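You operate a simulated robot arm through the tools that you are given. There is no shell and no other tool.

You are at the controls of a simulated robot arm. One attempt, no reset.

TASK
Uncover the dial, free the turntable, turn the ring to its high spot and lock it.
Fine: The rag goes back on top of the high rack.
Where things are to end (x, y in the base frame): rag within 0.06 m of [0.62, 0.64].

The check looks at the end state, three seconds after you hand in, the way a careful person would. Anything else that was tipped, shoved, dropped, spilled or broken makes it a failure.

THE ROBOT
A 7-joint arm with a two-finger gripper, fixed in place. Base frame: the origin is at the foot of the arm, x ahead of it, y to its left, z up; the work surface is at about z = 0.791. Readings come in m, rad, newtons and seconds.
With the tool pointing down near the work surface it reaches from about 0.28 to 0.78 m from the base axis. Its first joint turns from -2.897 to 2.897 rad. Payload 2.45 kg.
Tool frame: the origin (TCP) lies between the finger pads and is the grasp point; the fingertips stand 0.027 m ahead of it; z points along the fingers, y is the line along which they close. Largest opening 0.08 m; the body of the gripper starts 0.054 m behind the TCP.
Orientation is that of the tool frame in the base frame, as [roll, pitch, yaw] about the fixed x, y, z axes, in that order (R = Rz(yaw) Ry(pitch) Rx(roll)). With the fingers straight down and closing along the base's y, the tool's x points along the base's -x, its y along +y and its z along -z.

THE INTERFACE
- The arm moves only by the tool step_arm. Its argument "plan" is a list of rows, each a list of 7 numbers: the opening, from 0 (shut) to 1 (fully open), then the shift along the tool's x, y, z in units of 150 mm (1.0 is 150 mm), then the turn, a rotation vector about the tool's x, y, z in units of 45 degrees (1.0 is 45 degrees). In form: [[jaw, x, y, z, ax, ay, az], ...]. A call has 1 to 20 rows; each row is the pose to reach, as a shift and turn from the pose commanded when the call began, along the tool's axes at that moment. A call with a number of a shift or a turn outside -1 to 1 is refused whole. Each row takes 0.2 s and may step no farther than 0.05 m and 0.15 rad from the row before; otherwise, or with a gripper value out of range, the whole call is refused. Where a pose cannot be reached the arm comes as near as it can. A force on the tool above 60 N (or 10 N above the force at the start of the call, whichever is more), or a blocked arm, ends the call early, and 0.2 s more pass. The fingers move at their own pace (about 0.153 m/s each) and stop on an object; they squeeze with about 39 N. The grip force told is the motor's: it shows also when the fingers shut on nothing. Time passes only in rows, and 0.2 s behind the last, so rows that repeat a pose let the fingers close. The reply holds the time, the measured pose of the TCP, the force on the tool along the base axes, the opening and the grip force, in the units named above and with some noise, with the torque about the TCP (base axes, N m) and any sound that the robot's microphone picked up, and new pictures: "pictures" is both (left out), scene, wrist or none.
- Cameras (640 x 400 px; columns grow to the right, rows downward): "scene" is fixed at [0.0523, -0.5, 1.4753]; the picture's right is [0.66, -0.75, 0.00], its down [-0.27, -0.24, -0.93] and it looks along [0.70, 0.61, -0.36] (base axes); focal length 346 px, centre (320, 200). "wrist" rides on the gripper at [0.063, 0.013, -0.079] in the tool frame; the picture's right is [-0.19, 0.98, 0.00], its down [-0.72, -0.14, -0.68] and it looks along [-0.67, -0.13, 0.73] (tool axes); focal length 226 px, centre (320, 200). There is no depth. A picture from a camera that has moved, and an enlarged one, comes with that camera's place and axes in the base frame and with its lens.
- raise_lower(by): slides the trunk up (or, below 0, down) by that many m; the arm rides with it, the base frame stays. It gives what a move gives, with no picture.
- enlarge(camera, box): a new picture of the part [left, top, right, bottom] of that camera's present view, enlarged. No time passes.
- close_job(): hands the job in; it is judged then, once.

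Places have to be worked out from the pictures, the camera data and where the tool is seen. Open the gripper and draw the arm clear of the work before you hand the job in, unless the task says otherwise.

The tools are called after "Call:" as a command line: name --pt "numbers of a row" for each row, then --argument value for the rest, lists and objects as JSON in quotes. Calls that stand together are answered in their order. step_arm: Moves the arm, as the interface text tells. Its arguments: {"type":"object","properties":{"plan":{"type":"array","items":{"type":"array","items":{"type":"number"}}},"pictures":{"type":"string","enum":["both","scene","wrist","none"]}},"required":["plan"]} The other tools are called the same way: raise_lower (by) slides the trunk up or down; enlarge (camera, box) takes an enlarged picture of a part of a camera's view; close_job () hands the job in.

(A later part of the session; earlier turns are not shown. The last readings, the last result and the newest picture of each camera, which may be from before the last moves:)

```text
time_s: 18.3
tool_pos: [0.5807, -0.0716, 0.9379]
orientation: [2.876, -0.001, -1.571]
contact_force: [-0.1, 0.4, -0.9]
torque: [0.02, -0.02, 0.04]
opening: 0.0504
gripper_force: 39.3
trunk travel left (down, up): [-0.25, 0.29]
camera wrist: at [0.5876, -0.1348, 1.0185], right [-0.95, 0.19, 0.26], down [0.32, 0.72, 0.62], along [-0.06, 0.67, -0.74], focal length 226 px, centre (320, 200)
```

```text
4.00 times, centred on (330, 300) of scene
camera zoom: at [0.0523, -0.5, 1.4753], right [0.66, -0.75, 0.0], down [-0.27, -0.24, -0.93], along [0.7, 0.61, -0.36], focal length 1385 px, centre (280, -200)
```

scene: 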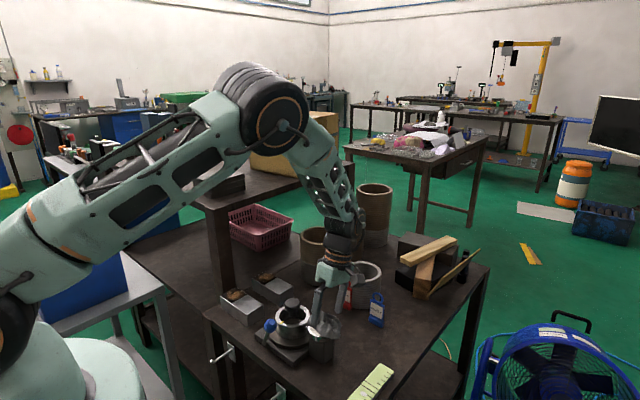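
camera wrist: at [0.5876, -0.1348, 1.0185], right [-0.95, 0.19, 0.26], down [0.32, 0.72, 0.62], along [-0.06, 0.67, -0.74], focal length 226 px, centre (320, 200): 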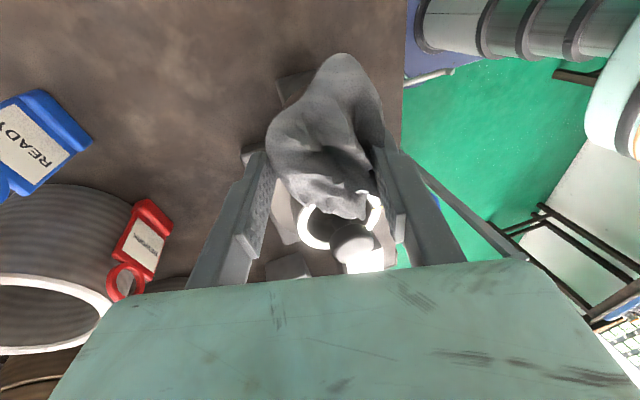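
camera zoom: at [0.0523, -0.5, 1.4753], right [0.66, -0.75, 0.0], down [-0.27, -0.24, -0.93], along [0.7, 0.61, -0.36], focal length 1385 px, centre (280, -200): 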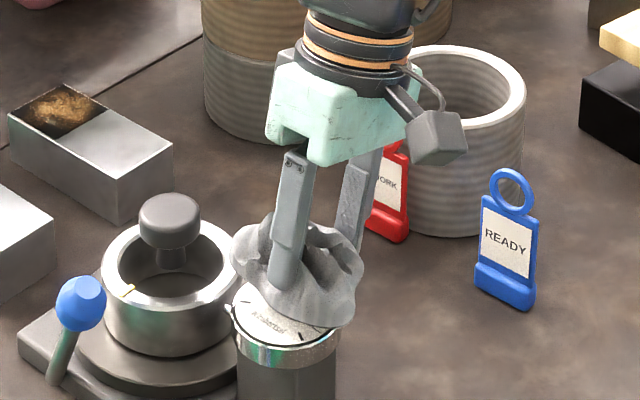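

The rag is up with the gripper and the dial is showing. The opening shrank to 50 mm, so I check that it's stable while lifting slowly.

Call:
step_arm --pt "0 0 0 0 0 0 0" --pt "0 0 0.009 -0.032 0 0 0" --pt "0 0 0.026 -0.097 0 0 0" --pt "0 0 0.052 -0.193 0 0 0" --pt "0 0 0.086 -0.322 0 0 0" --pt "0 0 0.086 -0.322 0 0 0" --pictures "both"

Call:
enlarge --camera "scene" --box '[270, 250, 390, 350]'

Call:
enlarge --camera "wrist" --box '[200, 20, 440, 260]'

```text
time_s: 19.7
tool_pos: [0.5788, -0.0716, 0.99]
orientation: [2.876, -0.002, -1.569]
contact_force: [-0.2, -1.5, -1.0]
torque: [-0.03, 0.0, 0.02]
opening: 0.0504
gripper_force: 39.3
trunk travel left (down, up): [-0.25, 0.29]
camera wrist: at [0.5874, -0.1357, 1.0694], right [-0.95, 0.19, 0.26], down [0.32, 0.72, 0.62], along [-0.06, 0.67, -0.74], focal length 226 px, centre (320, 200)
```

scene: 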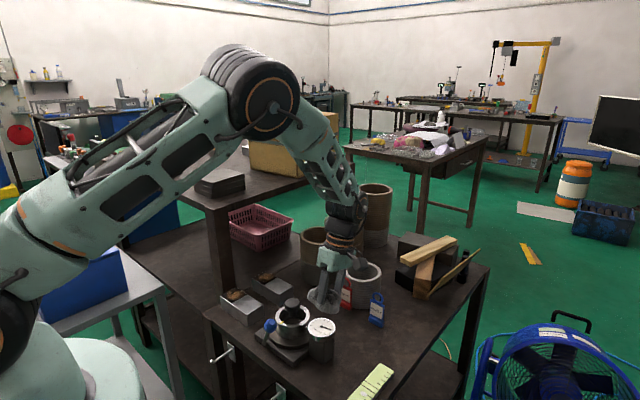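
wrist: 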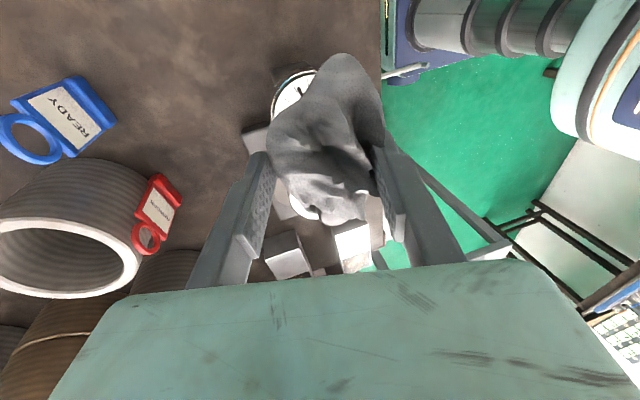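

```text
4.00 times, centred on (330, 300) of scene
camera zoom: at [0.0523, -0.5, 1.4753], right [0.66, -0.75, 0.0], down [-0.27, -0.24, -0.93], along [0.7, 0.61, -0.36], focal length 1385 px, centre (280, -200)
```

zoom: 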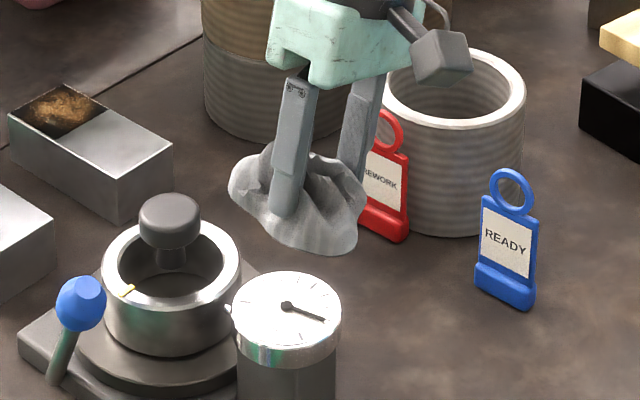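

```text
1.67 times, centred on (320, 140) of wrist
camera zoom: at [0.5874, -0.1357, 1.0694], right [-0.95, 0.19, 0.26], down [0.32, 0.72, 0.62], along [-0.06, 0.67, -0.74], focal length 377 px, centre (320, 300)
```

zoom: 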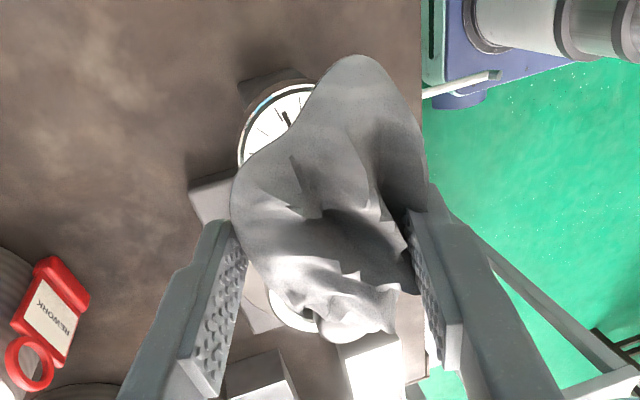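

The rag is held firmly (opening steady at 50.4 mm) and the dial with its needle is exposed. Before carrying it over, I examine the top of the high rack near the drop place.

Call:
step_arm --pt "0 0 0.05 -0.18 0 0 0" --pt "0 0 0.1 -0.38 0 0 0" --pt "0 0 0.16 -0.6 0 0 0" --pt "0 0 0.21 -0.8 0 0 0" --pt "0 0 0.26 -0.966 0 0 0" --pictures "both"

Call:
enlarge --camera "scene" --box '[100, 110, 260, 220]'

```text
time_s: 20.9
tool_pos: [0.5816, -0.071, 1.138]
orientation: [2.875, -0.002, -1.57]
contact_force: [0.3, -0.1, -0.7]
torque: [-0.01, 0.0, -0.03]
opening: 0.0502
gripper_force: 39.6
trunk travel left (down, up): [-0.25, 0.29]
camera wrist: at [0.5887, -0.1355, 1.2202], right [-0.95, 0.19, 0.26], down [0.32, 0.72, 0.62], along [-0.06, 0.67, -0.74], focal length 226 px, centre (320, 200)
```

scene: 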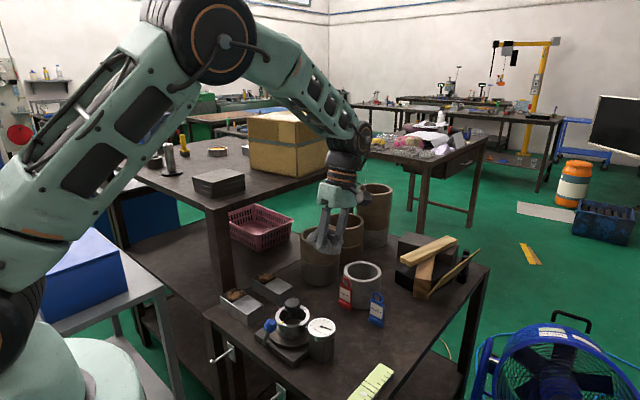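
wrist: 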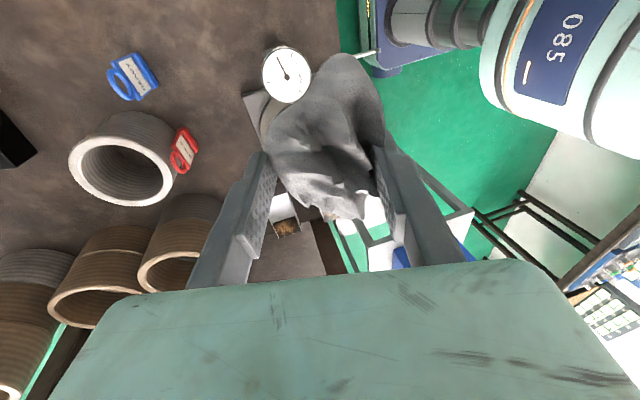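

```text
3.64 times, centred on (180, 165) of scene
camera zoom: at [0.0523, -0.5, 1.4753], right [0.66, -0.75, 0.0], down [-0.27, -0.24, -0.93], along [0.7, 0.61, -0.36], focal length 1259 px, centre (829, 327)
```

zoom: 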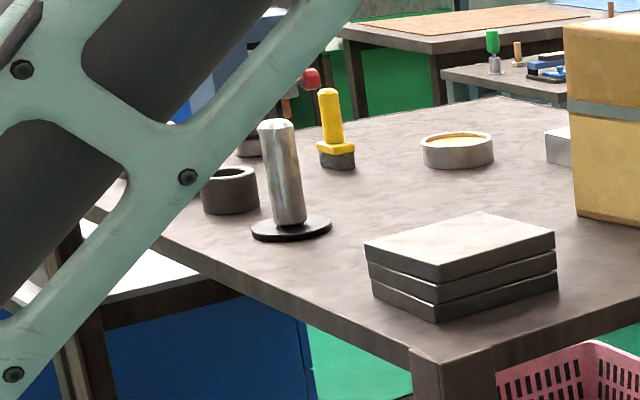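

The plates, a peg on a disc and other items stand around the drop place. I'll raise the trunk to gain height and then swing toward the rack while looking with the wrist camera.

Call:
raise_lower --by 0.25

Call:
step_arm --pt "0 -0.3 0 0 0 0 0" --pt "0 -0.6 0 0 0 0 0" --pt "0 -0.9 0 0 0 0 0" --pt "0 -1 0 0 0 0 0" --pictures "both"

```text
time_s: 23.5
tool_pos: [0.5822, -0.0727, 1.3888]
orientation: [2.876, -0.001, -1.571]
contact_force: [-0.5, 0.0, -0.2]
torque: [0.02, -0.05, 0.0]
opening: 0.0499
gripper_force: 39.1
trunk travel left (down, up): [-0.5, 0.04]
```

```text
time_s: 24.5
tool_pos: [0.5826, 0.0781, 1.3893]
orientation: [2.876, 0.0, -1.573]
contact_force: [0.2, -0.9, -0.9]
torque: [0.03, -0.03, 0.01]
opening: 0.0499
gripper_force: 38.3
trunk travel left (down, up): [-0.5, 0.04]
camera wrist: at [0.5903, 0.0133, 1.4702], right [-0.95, 0.19, 0.26], down [0.32, 0.72, 0.62], along [-0.06, 0.67, -0.74], focal length 226 px, centre (320, 200)
```

scene: 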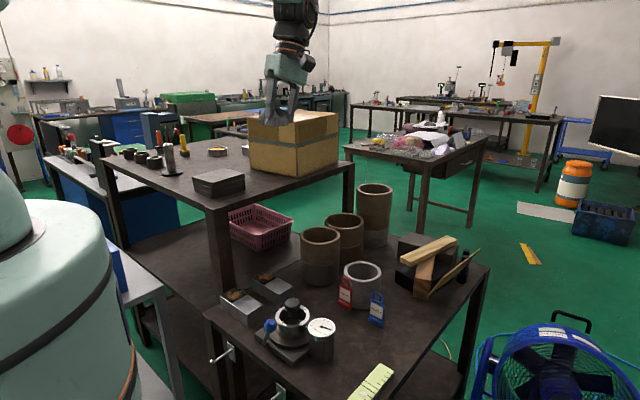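
wrist: 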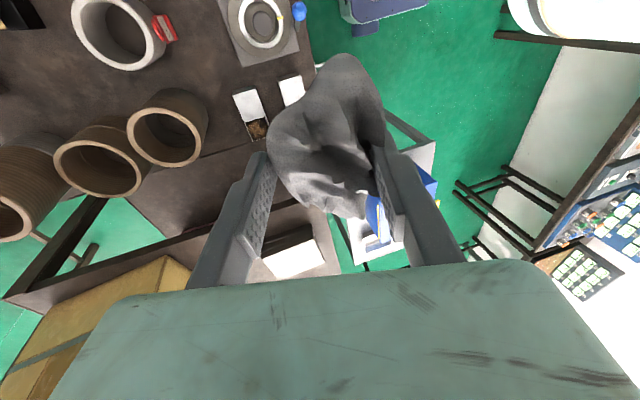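

The rack is now unobstructed in the scene view; I enlarge both views to fix its height and the positions of the plates and the peg.

Call:
enlarge --camera "scene" --box '[90, 130, 250, 230]'

Call:
enlarge --camera "wrist" --box '[200, 170, 360, 290]'

```text
4.00 times, centred on (170, 180) of scene
camera zoom: at [0.0523, -0.5, 1.4753], right [0.66, -0.75, 0.0], down [-0.27, -0.24, -0.93], along [0.7, 0.61, -0.36], focal length 1385 px, centre (920, 280)
```

zoom: 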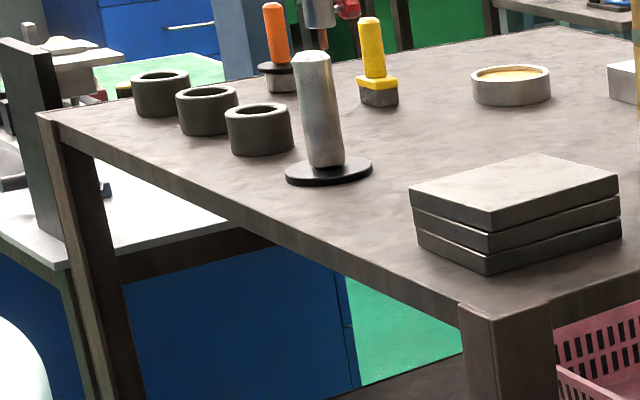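

```text
3.33 times, centred on (280, 230) of wrist
camera zoom: at [0.5903, 0.0133, 1.4702], right [-0.95, 0.19, 0.26], down [0.32, 0.72, 0.62], along [-0.06, 0.67, -0.74], focal length 754 px, centre (453, 100)
```

zoom: 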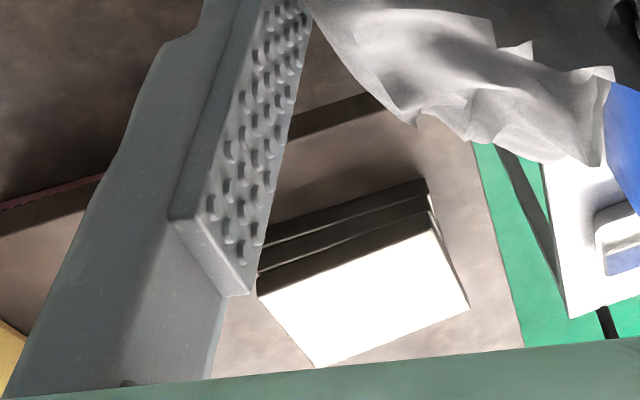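

Triangulated: rack top z ≈ 1.08, plates cover x 0.59–0.72, y 0.42–0.53, the peg's disc is centred near (0.65, 0.79); so the drop place is free. To reach that far I'll turn the tool ~134° about vertical (keeping the rag level) so the fingers lean outward.

Call:
step_arm --pt "0 0 0 0 0 -0.043 0.16" --pt "0 0 0 0 0 -0.086 0.32" --pt "0 0 0 0 0 -0.128 0.48" --pt "0 0 0 0 0 -0.171 0.64" --pt "0 0 0 0 0 -0.214 0.8" --pt "0 0 0 0 0 -0.257 0.96" --pt "0 0 0 0 0 -0.257 0.96" --pictures "none"

Call:
step_arm --pt "0 0 0 0 0 -0.043 0.16" --pt "0 0 0 0 0 -0.086 0.32" --pt "0 0 0 0 0 -0.128 0.48" --pt "0 0 0 0 0 -0.171 0.64" --pt "0 0 0 0 0 -0.214 0.8" --pt "0 0 0 0 0 -0.257 0.96" --pt "0 0 0 0 0 -0.257 0.96" --pictures "scene"

```text
time_s: 26.1
tool_pos: [0.5812, 0.0784, 1.3882]
orientation: [2.877, -0.004, -2.354]
contact_force: [-0.4, 0.1, -0.9]
torque: [0.03, -0.02, -0.04]
opening: 0.0497
gripper_force: 38.9
trunk travel left (down, up): [-0.5, 0.04]
```

```text
time_s: 27.7
tool_pos: [0.5803, 0.0772, 1.3888]
orientation: [2.881, -0.002, -3.134]
contact_force: [0.8, -0.2, -0.5]
torque: [0.0, 0.03, -0.03]
opening: 0.0495
gripper_force: 39.1
trunk travel left (down, up): [-0.5, 0.04]
```

scene: 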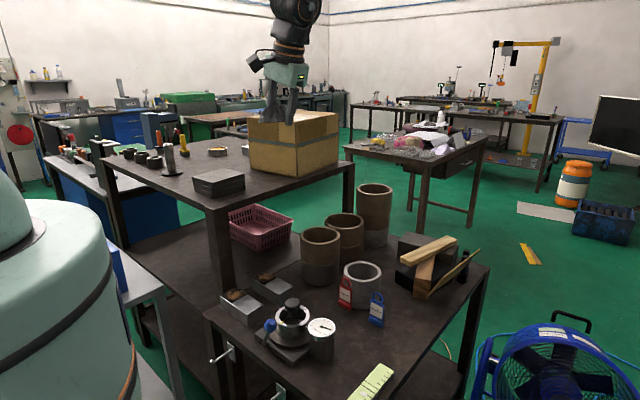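

Turning works well; I continue with the last 45° while starting to shift toward the rack (+y).

Call:
step_arm --pt "0 -0.02 0.16 0.043 0 -0.043 0.16" --pt "0 -0.04 0.32 0.086 0 -0.086 0.32" --pt "0 -0.06 0.48 0.129 0 -0.128 0.48" --pt "0 -0.08 0.64 0.171 0 -0.171 0.64" --pt "0 -0.1 0.8 0.214 0 -0.214 0.8" --pt "0 -0.12 0.96 0.257 0 -0.257 0.96" --pt "0 -0.12 0.96 0.257 0 -0.257 0.96" --pictures "scene"

```text
time_s: 29.3
tool_pos: [0.5978, 0.2267, 1.3864]
orientation: [2.883, -0.001, 2.369]
contact_force: [0.1, 0.9, -0.6]
torque: [0.0, -0.03, 0.01]
opening: 0.0496
gripper_force: 38.7
trunk travel left (down, up): [-0.5, 0.04]
```

scene: 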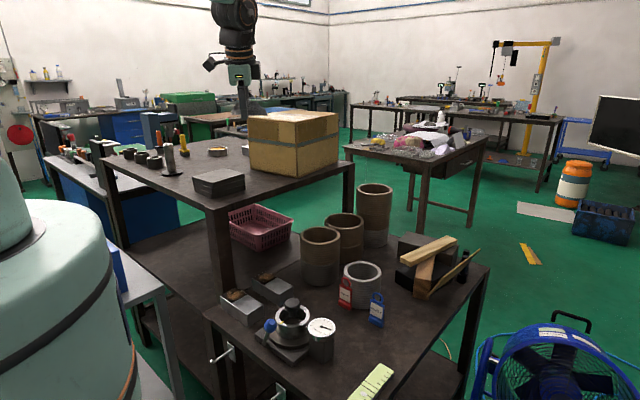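

Now move in +y over the rack at the same height.

Call:
step_arm --pt "0 0.184 0.186 0.049 0 0 0" --pt "0 0.368 0.373 0.099 0 0 0" --pt "0 0.553 0.559 0.148 0 0 0" --pt "0 0.737 0.746 0.198 0 0 0" --pt "0 0.921 0.932 0.247 0 0 0" --pt "0 0.921 0.932 0.247 0 0 0" --pictures "scene"

```text
time_s: 30.7
tool_pos: [0.6016, 0.4267, 1.3867]
orientation: [2.883, -0.003, 2.369]
contact_force: [0.9, -1.1, -0.4]
torque: [0.02, 0.0, -0.03]
opening: 0.0491
gripper_force: 39.0
trunk travel left (down, up): [-0.5, 0.04]
```

scene: 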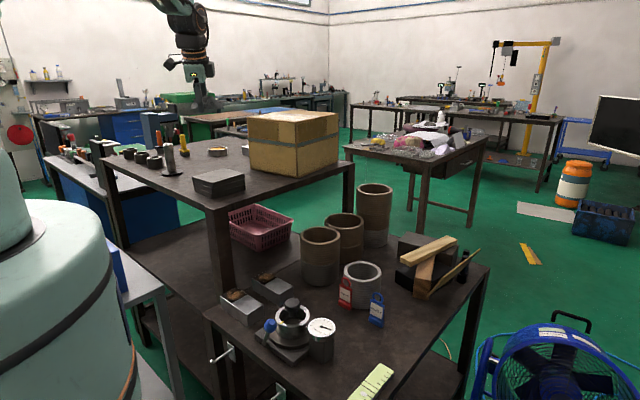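

Continue to above the drop point, lowering 10 cm and tilting the fingers ~11° further outward for reach.

Call:
step_arm --pt "0 0.179 0.143 0.176 -0.05 0 0" --pt "0 0.357 0.286 0.352 -0.1 0 0" --pt "0 0.536 0.429 0.527 -0.15 0 0" --pt "0 0.714 0.572 0.703 -0.2 0 0" --pt "0 0.893 0.715 0.879 -0.25 0 0" --pt "0 0.893 0.715 0.879 -0.25 0 0" --pictures "both"

Call:
enlarge --camera "scene" --box '[90, 80, 250, 230]'

```text
time_s: 32.1
tool_pos: [0.5948, 0.6198, 1.2875]
orientation: [2.685, -0.001, 2.371]
contact_force: [-0.5, -0.5, 0.4]
torque: [0.03, 0.03, 0.0]
opening: 0.0488
gripper_force: 39.6
trunk travel left (down, up): [-0.5, 0.04]
camera wrist: at [0.5338, 0.647, 1.3663], right [0.75, 0.5, 0.43], down [0.22, -0.81, 0.55], along [0.62, -0.32, -0.72], focal length 226 px, centre (320, 200)
```

scene: 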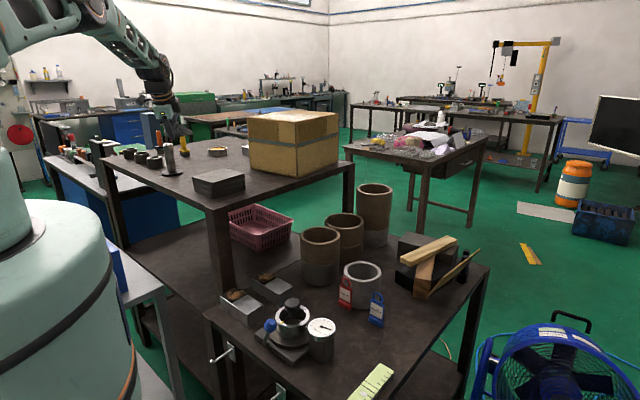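
wrist: 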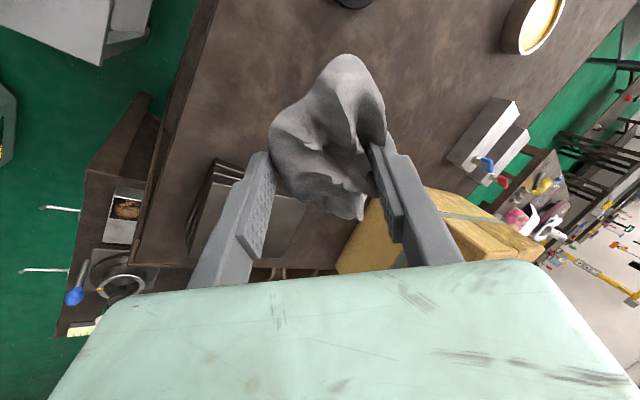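

```text
2.67 times, centred on (170, 155) of scene
camera zoom: at [0.0523, -0.5, 1.4753], right [0.66, -0.75, 0.0], down [-0.27, -0.24, -0.93], along [0.7, 0.61, -0.36], focal length 923 px, centre (720, 320)
```

zoom: 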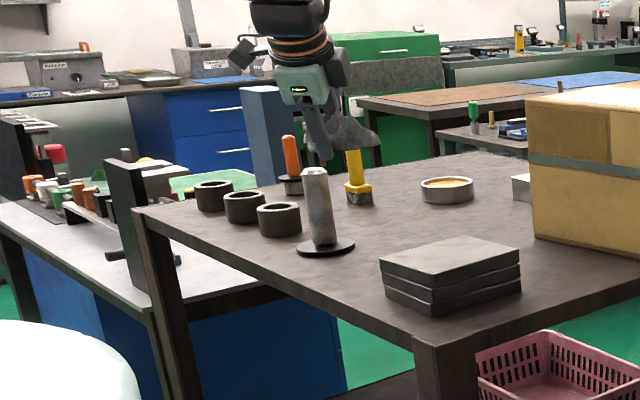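

The rag hangs above the drop area. I shift 12 mm in +x to keep it off the rack's front edge, then descend with the trunk.

Call:
step_arm --pt "0 -0.057 0.05 0.025 0 0 0" --pt "0 -0.057 0.05 0.025 0 0 0" --pictures "none"

Call:
raise_lower --by -0.12

Call:
step_arm --pt "0 0 0 0 0 0 0" --pictures "both"

Call:
enlarge --camera "scene" --box '[130, 100, 250, 200]'

Call:
enlarge --camera "wrist" --box '[160, 20, 480, 280]'

```text
time_s: 32.7
tool_pos: [0.6086, 0.6222, 1.2884]
orientation: [2.688, 0.0, 2.372]
contact_force: [0.5, 0.8, -0.4]
torque: [-0.01, 0.02, -0.02]
opening: 0.0486
gripper_force: 39.0
trunk travel left (down, up): [-0.5, 0.04]
```

```text
time_s: 34.2
tool_pos: [0.6096, 0.6213, 1.1688]
orientation: [2.686, -0.001, 2.371]
contact_force: [-0.7, 0.6, -0.4]
torque: [0.0, 0.03, 0.01]
opening: 0.0488
gripper_force: 38.9
trunk travel left (down, up): [-0.38, 0.16]
```

```text
time_s: 34.6
tool_pos: [0.6085, 0.6202, 1.1675]
orientation: [2.686, -0.001, 2.372]
contact_force: [-0.1, 0.4, -1.1]
torque: [0.01, 0.03, -0.03]
opening: 0.0488
gripper_force: 39.5
trunk travel left (down, up): [-0.38, 0.16]
camera wrist: at [0.5466, 0.6478, 1.2462], right [0.75, 0.5, 0.43], down [0.22, -0.81, 0.55], along [0.62, -0.32, -0.72], focal length 226 px, centre (320, 200)
```

scene: 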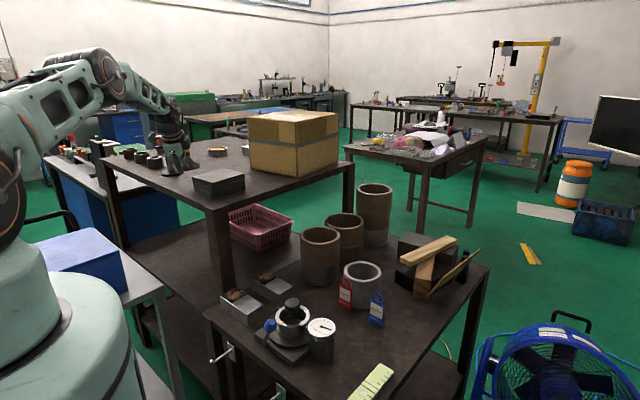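
wrist: 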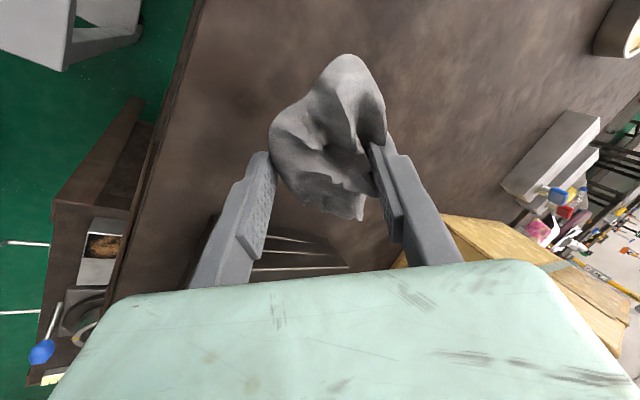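

```text
4.00 times, centred on (190, 150) of scene
camera zoom: at [0.0523, -0.5, 1.4753], right [0.66, -0.75, 0.0], down [-0.27, -0.24, -0.93], along [0.7, 0.61, -0.36], focal length 1385 px, centre (840, 400)
```

zoom: 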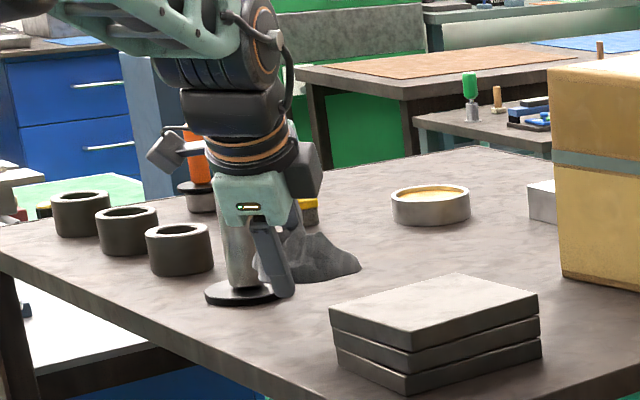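

```text
1.54 times, centred on (320, 150) of wrist
camera zoom: at [0.5466, 0.6478, 1.2462], right [0.75, 0.5, 0.43], down [0.22, -0.81, 0.55], along [0.62, -0.32, -0.72], focal length 348 px, centre (320, 277)
```

zoom: 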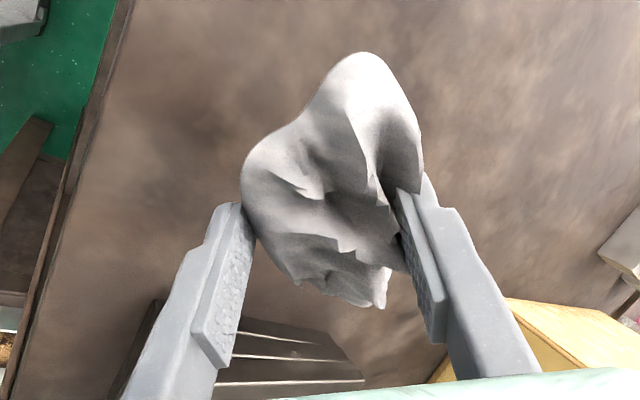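

Clear of plates and peg. I lower the trunk 3.5 cm more, leaving a centimetre or so, and look.

Call:
raise_lower --by -0.035

Call:
step_arm --pt "0 0 0 0 0 0 0" --pictures "both"

Call:
enlarge --camera "scene" --box '[150, 120, 230, 200]'

Call:
enlarge --camera "wrist" --box '[160, 20, 480, 280]'

```text
time_s: 35.4
tool_pos: [0.6094, 0.6213, 1.133]
orientation: [2.686, -0.001, 2.369]
contact_force: [0.1, 1.0, -0.2]
torque: [0.0, -0.03, -0.03]
opening: 0.0486
gripper_force: 39.2
trunk travel left (down, up): [-0.345, 0.195]
```

```text
time_s: 35.8
tool_pos: [0.6089, 0.6196, 1.1337]
orientation: [2.688, -0.004, 2.372]
contact_force: [-0.1, 0.1, 0.6]
torque: [0.03, 0.0, 0.0]
opening: 0.0486
gripper_force: 39.7
trunk travel left (down, up): [-0.345, 0.195]
camera wrist: at [0.5466, 0.6477, 1.2111], right [0.75, 0.5, 0.43], down [0.22, -0.81, 0.55], along [0.62, -0.32, -0.72], focal length 226 px, centre (320, 200)
```

scene: 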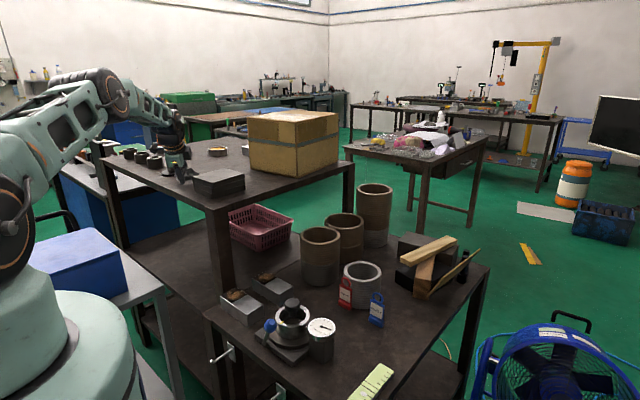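
wrist: 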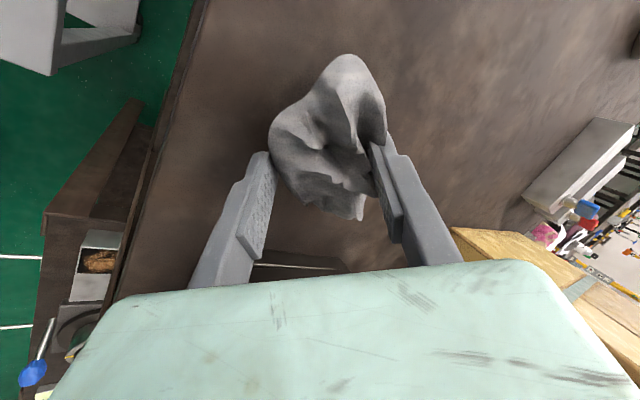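

```text
5.00 times, centred on (190, 160) of scene
camera zoom: at [0.0523, -0.5, 1.4753], right [0.66, -0.75, 0.0], down [-0.27, -0.24, -0.93], along [0.7, 0.61, -0.36], focal length 1731 px, centre (970, 400)
```

zoom: 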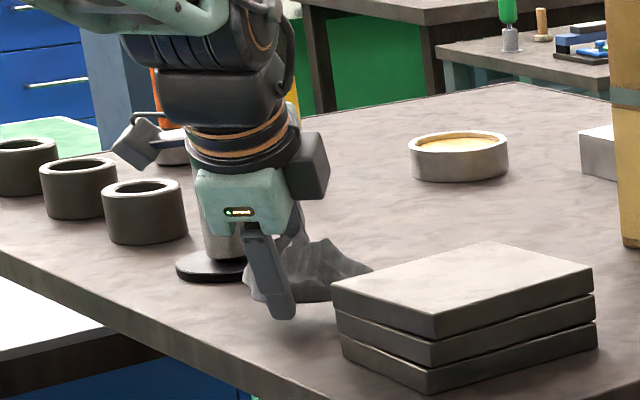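

```text
1.54 times, centred on (320, 150) of wrist
camera zoom: at [0.5466, 0.6477, 1.2111], right [0.75, 0.5, 0.43], down [0.22, -0.81, 0.55], along [0.62, -0.32, -0.72], focal length 348 px, centre (320, 277)
```

zoom: 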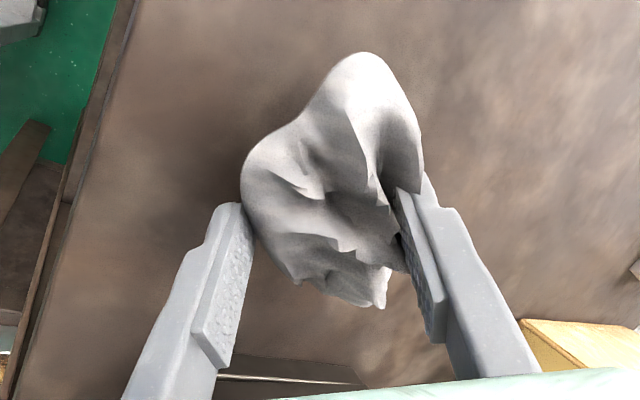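

The rag is now at about (0.63, 0.635), right over the place. I lower in small arm steps and watch for contact.

Call:
step_arm --pt "0 0 -0.009 0.018 0 0 0" --pt "0 0 -0.018 0.036 0 0 0" --pt "0 0 -0.018 0.036 0 0 0" --pictures "none"

Call:
step_arm --pt "0 0 -0.006 0.012 0 0 0" --pt "0 0 -0.012 0.024 0 0 0" --pt "0 0 -0.012 0.024 0 0 0" --pictures "scene"

Call:
enlarge --camera "scene" --box '[150, 120, 230, 200]'

```text
time_s: 36.6
tool_pos: [0.6086, 0.6205, 1.1271]
orientation: [2.688, -0.002, 2.37]
contact_force: [0.4, 0.1, -1.5]
torque: [0.01, 0.0, -0.01]
opening: 0.0485
gripper_force: 39.1
trunk travel left (down, up): [-0.345, 0.195]
```

```text
time_s: 37.4
tool_pos: [0.609, 0.6208, 1.1226]
orientation: [2.688, -0.002, 2.372]
contact_force: [-0.4, 0.1, -0.4]
torque: [0.0, -0.01, -0.01]
opening: 0.0487
gripper_force: 39.0
trunk travel left (down, up): [-0.345, 0.195]
```

scene: 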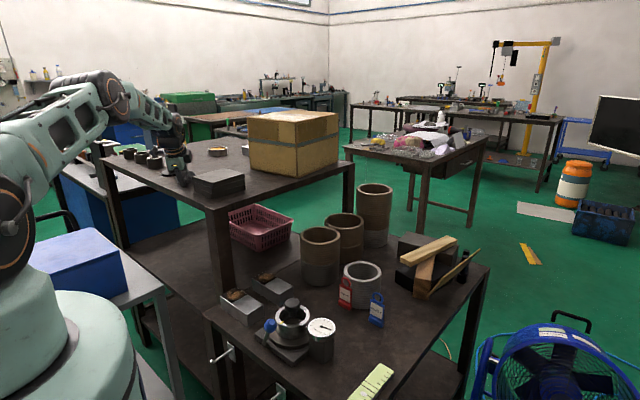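

```text
5.00 times, centred on (190, 160) of scene
camera zoom: at [0.0523, -0.5, 1.4753], right [0.66, -0.75, 0.0], down [-0.27, -0.24, -0.93], along [0.7, 0.61, -0.36], focal length 1731 px, centre (970, 400)
```

zoom: 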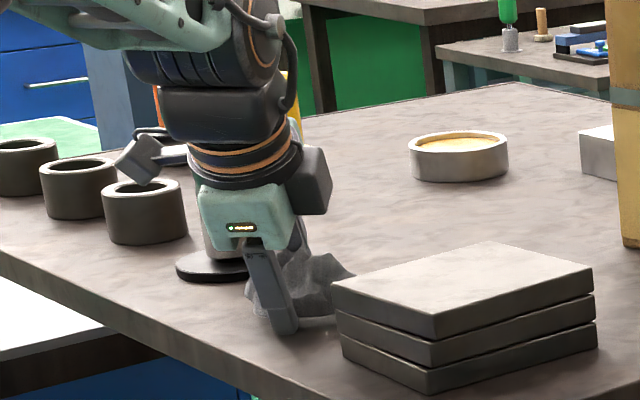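

No contact yet; a few more millimetres.

Call:
step_arm --pt "0 0 -0.006 0.012 0 0 0" --pt "0 0 -0.012 0.024 0 0 0" --pt "0 0 -0.012 0.024 0 0 0" --pictures "none"

Call:
step_arm --pt "0 0 -0.006 0.012 0 0 0" --pt "0 0 -0.009 0.018 0 0 0" --pt "0 0 -0.009 0.018 0 0 0" --pictures "scene"

Call:
enlarge --camera "scene" --box '[150, 120, 230, 200]'

```text
time_s: 38.2
tool_pos: [0.6075, 0.6208, 1.1234]
orientation: [2.681, -0.003, 2.37]
contact_force: [-0.8, -0.2, 19.4]
torque: [-0.27, 0.26, -0.01]
opening: 0.0488
gripper_force: 39.1
trunk travel left (down, up): [-0.345, 0.195]
```

```text
time_s: 39.0
tool_pos: [0.6089, 0.6202, 1.1236]
orientation: [2.678, -0.002, 2.369]
contact_force: [2.9, 1.0, 37.9]
torque: [-0.48, 0.39, -0.01]
opening: 0.048
gripper_force: 38.5
trunk travel left (down, up): [-0.345, 0.195]
```

scene: 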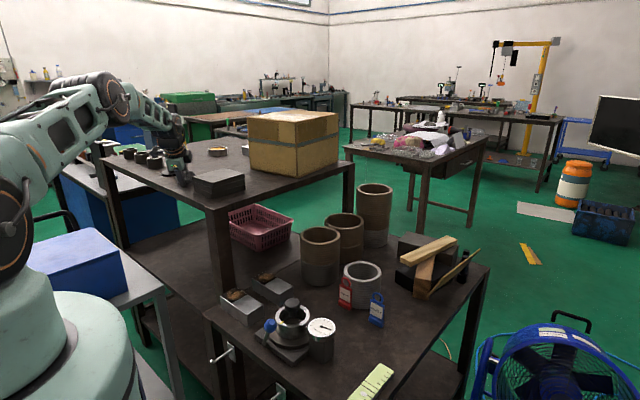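

```text
5.00 times, centred on (190, 160) of scene
camera zoom: at [0.0523, -0.5, 1.4753], right [0.66, -0.75, 0.0], down [-0.27, -0.24, -0.93], along [0.7, 0.61, -0.36], focal length 1731 px, centre (970, 400)
```

zoom: 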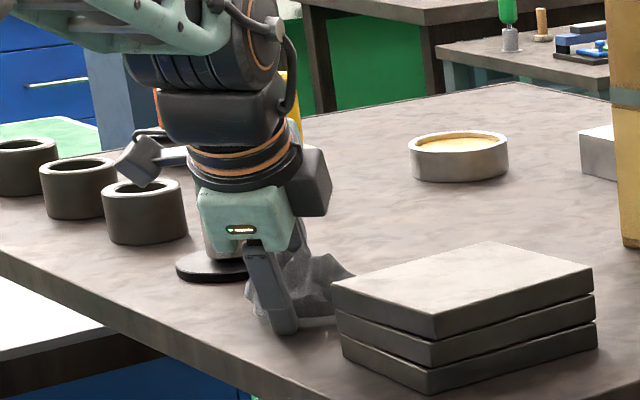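

Contact felt at z ≈ 1.1225. I'll ease up a few mm, open the fingers and withdraw along the finger axis.

Call:
step_arm --pt "0 0 0.032 -0.066 0 0 0" --pt "0.65 0 0.035 -0.072 0 0 0" --pt "0.75 0 0.035 -0.072 0 0 0" --pt "0.85 0 0.035 -0.1 0 0 0" --pt "1 0 0.035 -0.16 0 0 0" --pt "1 0 0.035 -0.28 0 0 0" --pt "1 0 0.035 -0.45 0 0 0" --pt "1 0 0.035 -0.7 0 0 0" --pictures "both"

Call:
enlarge --camera "scene" --box '[150, 120, 230, 200]'

Call:
enlarge --camera "wrist" --box '[160, 20, 480, 280]'

```text
time_s: 40.8
tool_pos: [0.579, 0.5887, 1.2131]
orientation: [2.686, -0.001, 2.371]
contact_force: [0.5, -0.1, 0.3]
torque: [-0.01, -0.04, -0.04]
opening: 0.08
gripper_force: 0.0
trunk travel left (down, up): [-0.345, 0.195]
camera wrist: at [0.5171, 0.6162, 1.2916], right [0.75, 0.5, 0.43], down [0.22, -0.81, 0.55], along [0.62, -0.32, -0.72], focal length 226 px, centre (320, 200)
```

scene: 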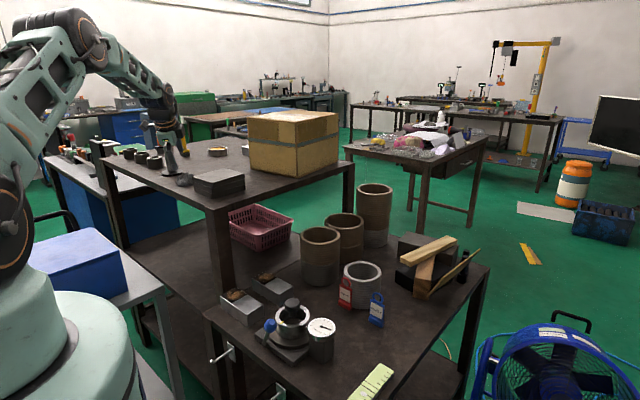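
wrist: 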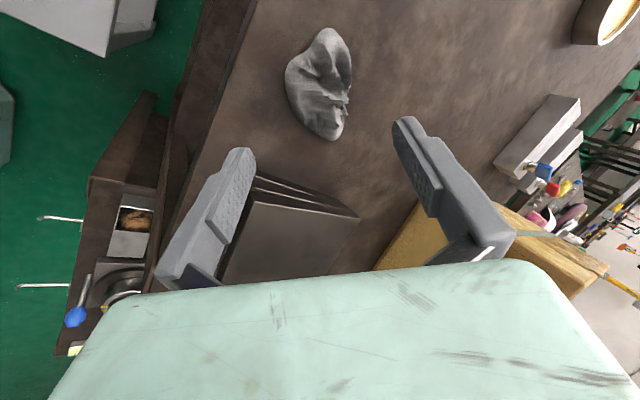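

```text
5.00 times, centred on (190, 160) of scene
camera zoom: at [0.0523, -0.5, 1.4753], right [0.66, -0.75, 0.0], down [-0.27, -0.24, -0.93], along [0.7, 0.61, -0.36], focal length 1731 px, centre (970, 400)
```

zoom: 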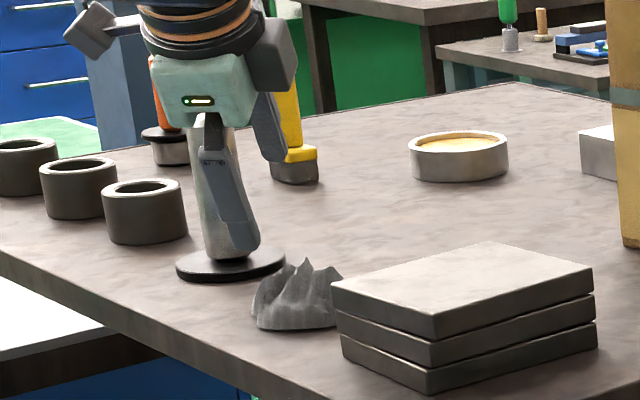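

```text
1.54 times, centred on (320, 150) of wrist
camera zoom: at [0.5171, 0.6162, 1.2916], right [0.75, 0.5, 0.43], down [0.22, -0.81, 0.55], along [0.62, -0.32, -0.72], focal length 348 px, centre (320, 277)
```

zoom: 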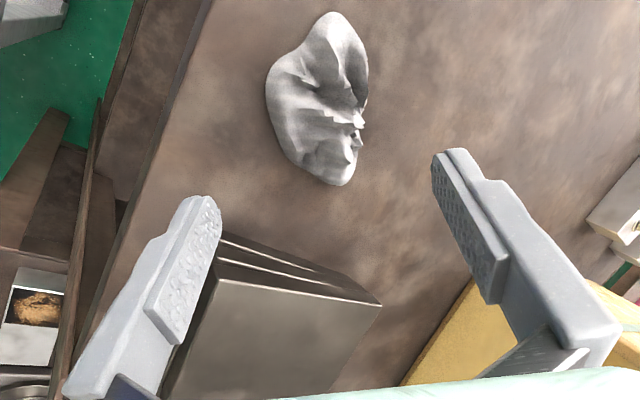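

The rag lies on the rack at about (0.62, 0.635), clear of plates and peg. Next I raise the arm clear and swing back over the bench.

Call:
step_arm --pt "1 0 0.11 -0.22 0 0 0" --pt "1 0 0.22 -0.45 0.05 0 0" --pt "1 0 0.33 -0.67 0.15 0 0" --pt "1 -0.1 0.3 -0.75 0.25 0 0" --pt "1 -0.3 0.2 -0.8 0.35 0 0" --pt "1 -0.5 0.0 -0.88 0.45 0 0" --pt "1 -0.7 -0.2 -0.98 0.5 0 0" --pictures "scene"

```text
time_s: 42.4
tool_pos: [0.5942, 0.4499, 1.3323]
orientation: [3.081, -0.001, 2.37]
contact_force: [0.6, 0.2, -0.4]
torque: [-0.01, -0.02, -0.01]
opening: 0.0803
gripper_force: 0.0
trunk travel left (down, up): [-0.345, 0.195]
```

scene: 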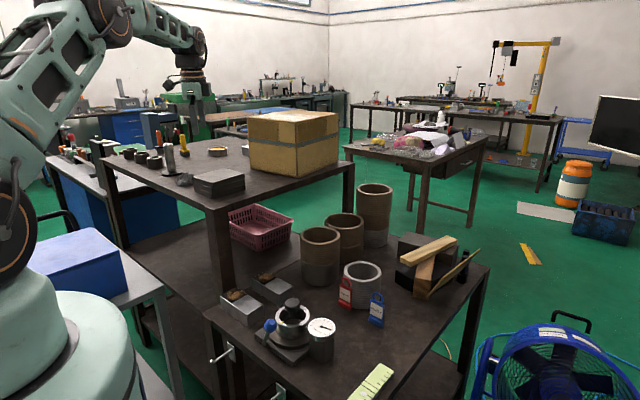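

Clear of the rack items. I'll move back over the bench, squaring the tool (yaw back to π) on the way.

Call:
step_arm --pt "1 -0.07 -0.15 0 0.013 0 -0.163" --pt "1 -0.14 -0.3 0 0.026 0 -0.326" --pt "1 -0.21 -0.45 0 0.039 0 -0.49" --pt "1 -0.28 -0.6 0 0.052 0 -0.653" --pt "1 -0.35 -0.75 0 0.065 0 -0.817" --pt "1 -0.411 -0.9 0 0.077 0 -0.98" --pictures "none"

Call:
step_arm --pt "1 0.1 -0.25 0.1 0 0 0" --pt "1 0.2 -0.5 0.2 0 0 0" --pt "1 0.3 -0.75 0.3 0 0 0" --pt "1 0.4 -1 0.4 0 0 0" --pictures "none"

Call:
step_arm --pt "1 0.1 -0.2 0.2 0 0 0" --pt "1 0.2 -0.4 0.4 0 0 0" --pt "1 0.3 -0.6 0.6 0 0 0" --pt "1 0.4 -0.8 0.8 0 0 0" --pictures "both"

```text
time_s: 43.8
tool_pos: [0.5422, 0.312, 1.3234]
orientation: [-3.135, 0.021, 3.14]
contact_force: [-0.6, -0.2, 0.3]
torque: [0.02, -0.02, -0.01]
opening: 0.08
gripper_force: 0.1
trunk travel left (down, up): [-0.345, 0.195]
```

```text
time_s: 44.8
tool_pos: [0.4849, 0.163, 1.2616]
orientation: [-3.133, 0.021, 3.14]
contact_force: [-0.5, -1.0, -0.8]
torque: [-0.01, -0.01, 0.06]
opening: 0.0798
gripper_force: 0.1
trunk travel left (down, up): [-0.345, 0.195]
```

```text
time_s: 45.8
tool_pos: [0.4274, 0.0415, 1.1431]
orientation: [-3.133, 0.022, 3.141]
contact_force: [0.6, -0.5, 0.5]
torque: [0.01, -0.02, 0.01]
opening: 0.0802
gripper_force: 0.1
trunk travel left (down, up): [-0.345, 0.195]
camera wrist: at [0.3617, 0.0536, 1.2215], right [0.2, 0.98, 0.0], down [0.7, -0.14, 0.7], along [0.68, -0.14, -0.72], focal length 226 px, centre (320, 200)
```

scene: 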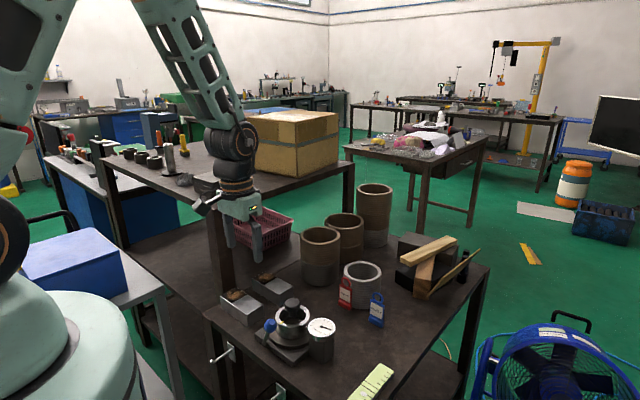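
wrist: 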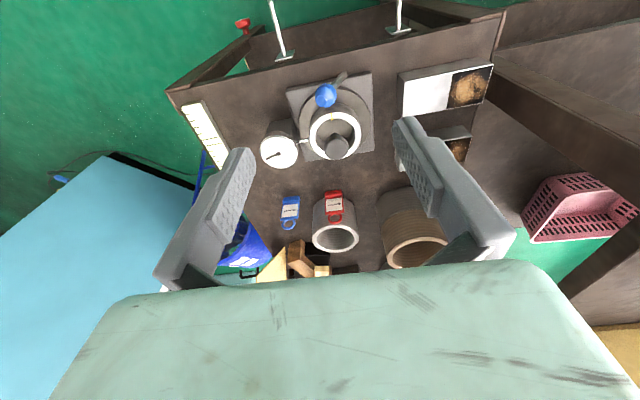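

The device, the dial and the lever are all in view; I enlarge to study the dial face and the lever.

Call:
enlarge --camera "wrist" --box '[240, 60, 400, 180]'

Call:
enlarge --camera "scene" --box '[245, 285, 355, 370]'

Call:
enlarge --camera "scene" --box '[300, 310, 345, 345]'

```text
3.33 times, centred on (320, 120) of wrist
camera zoom: at [0.3617, 0.0536, 1.2215], right [0.2, 0.98, 0.0], down [0.7, -0.14, 0.7], along [0.68, -0.14, -0.72], focal length 754 px, centre (320, 467)
```

zoom: 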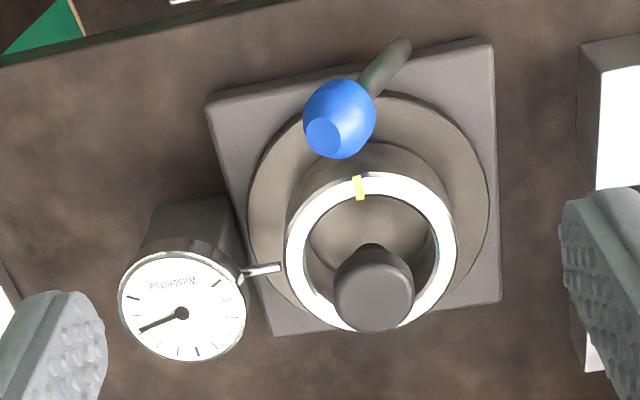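

```text
4.71 times, centred on (300, 328) of scene
camera zoom: at [0.0523, -0.5, 1.4753], right [0.66, -0.75, 0.0], down [-0.27, -0.24, -0.93], along [0.7, 0.61, -0.36], focal length 1630 px, centre (414, -400)
```

zoom: 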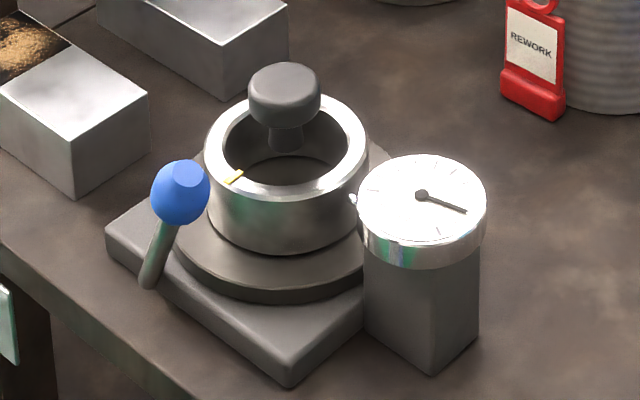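

```text
11.43 times, centred on (322, 328) of scene
camera zoom: at [0.0523, -0.5, 1.4753], right [0.66, -0.75, 0.0], down [-0.27, -0.24, -0.93], along [0.7, 0.61, -0.36], focal length 3958 px, centre (291, -1257)
```

zoom: 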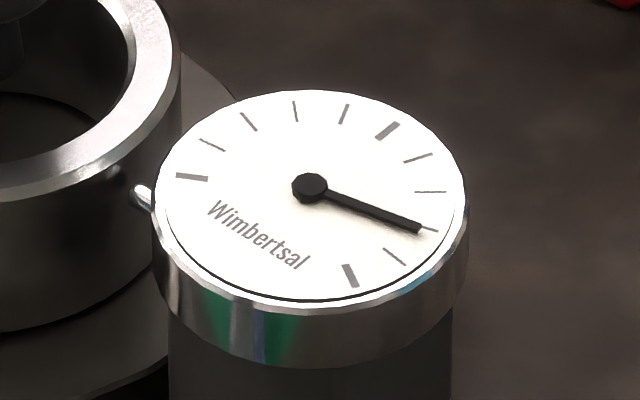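

Dial: scale runs clockwise from the left mark over the top mark to the lower-right mark; the needle is now 3 divisions past middle. The lever's ball is at about (0.480, 0.036, 0.884), its pivot near (0.485, 0.07, 0.795), so it leans to −y and swings about x. I lower the trunk back and yaw so the fingers close along x, to grip the ball as a pivot.

Call:
raise_lower --by -0.13

Call:
step_arm --pt "1 0 0 0 0 0 -0.17" --pt "1 0 0 0 0 0 -0.34" --pt "1 0 0 0 0 0 -0.51" --pt "1 0 0 0 0 0 -0.68" --pt "1 0 0 0 0 0 -0.84" --pt "1 0 0 0 0 0 -1" --pictures "none"

Call:
step_arm --pt "1 0 0 0 0 0 -0.17" --pt "1 0 0 0 0 0 -0.34" --pt "1 0 0 0 0 0 -0.51" --pt "1 0 0 0 0 0 -0.68" --pt "1 0 0 0 0 0 -0.84" --pt "1 0 0 0 0 0 -1" --pt "1 0 0 0 0 0 -1" --pictures "both"

```text
time_s: 47.4
tool_pos: [0.4274, 0.0416, 1.0127]
orientation: [-3.132, 0.02, 3.14]
contact_force: [-0.8, -0.3, 0.8]
torque: [-0.01, 0.02, 0.02]
opening: 0.0801
gripper_force: 0.0
trunk travel left (down, up): [-0.215, 0.325]
```

```text
time_s: 48.8
tool_pos: [0.4267, 0.0415, 1.0127]
orientation: [-3.12, 0.005, -2.356]
contact_force: [0.6, -0.3, -0.2]
torque: [0.01, -0.03, 0.02]
opening: 0.08
gripper_force: 0.0
trunk travel left (down, up): [-0.215, 0.325]
```

```text
time_s: 50.4
tool_pos: [0.427, 0.0412, 1.0128]
orientation: [-3.123, -0.008, -1.571]
contact_force: [0.5, 0.7, -0.4]
torque: [0.0, 0.01, -0.02]
opening: 0.0798
gripper_force: 0.0
trunk travel left (down, up): [-0.215, 0.325]
camera wrist: at [0.4121, -0.0218, 1.0937], right [-0.98, 0.19, -0.02], down [0.13, 0.72, 0.68], along [0.15, 0.66, -0.74], focal length 226 px, centre (320, 200)
```

scene: 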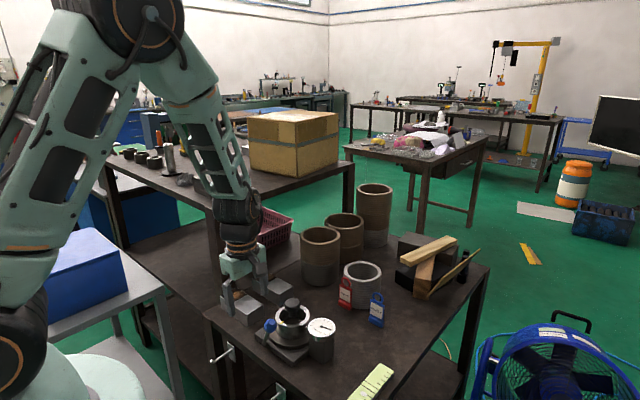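
wrist: 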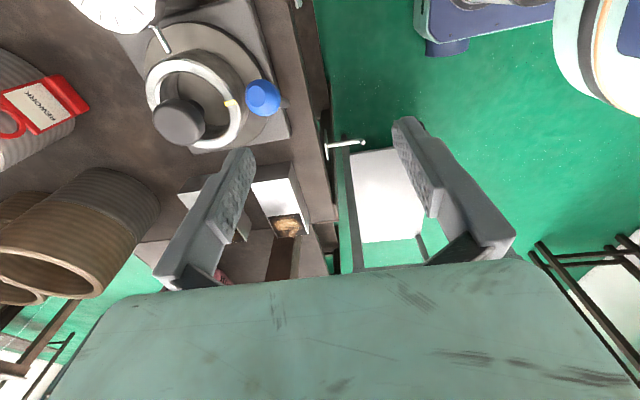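

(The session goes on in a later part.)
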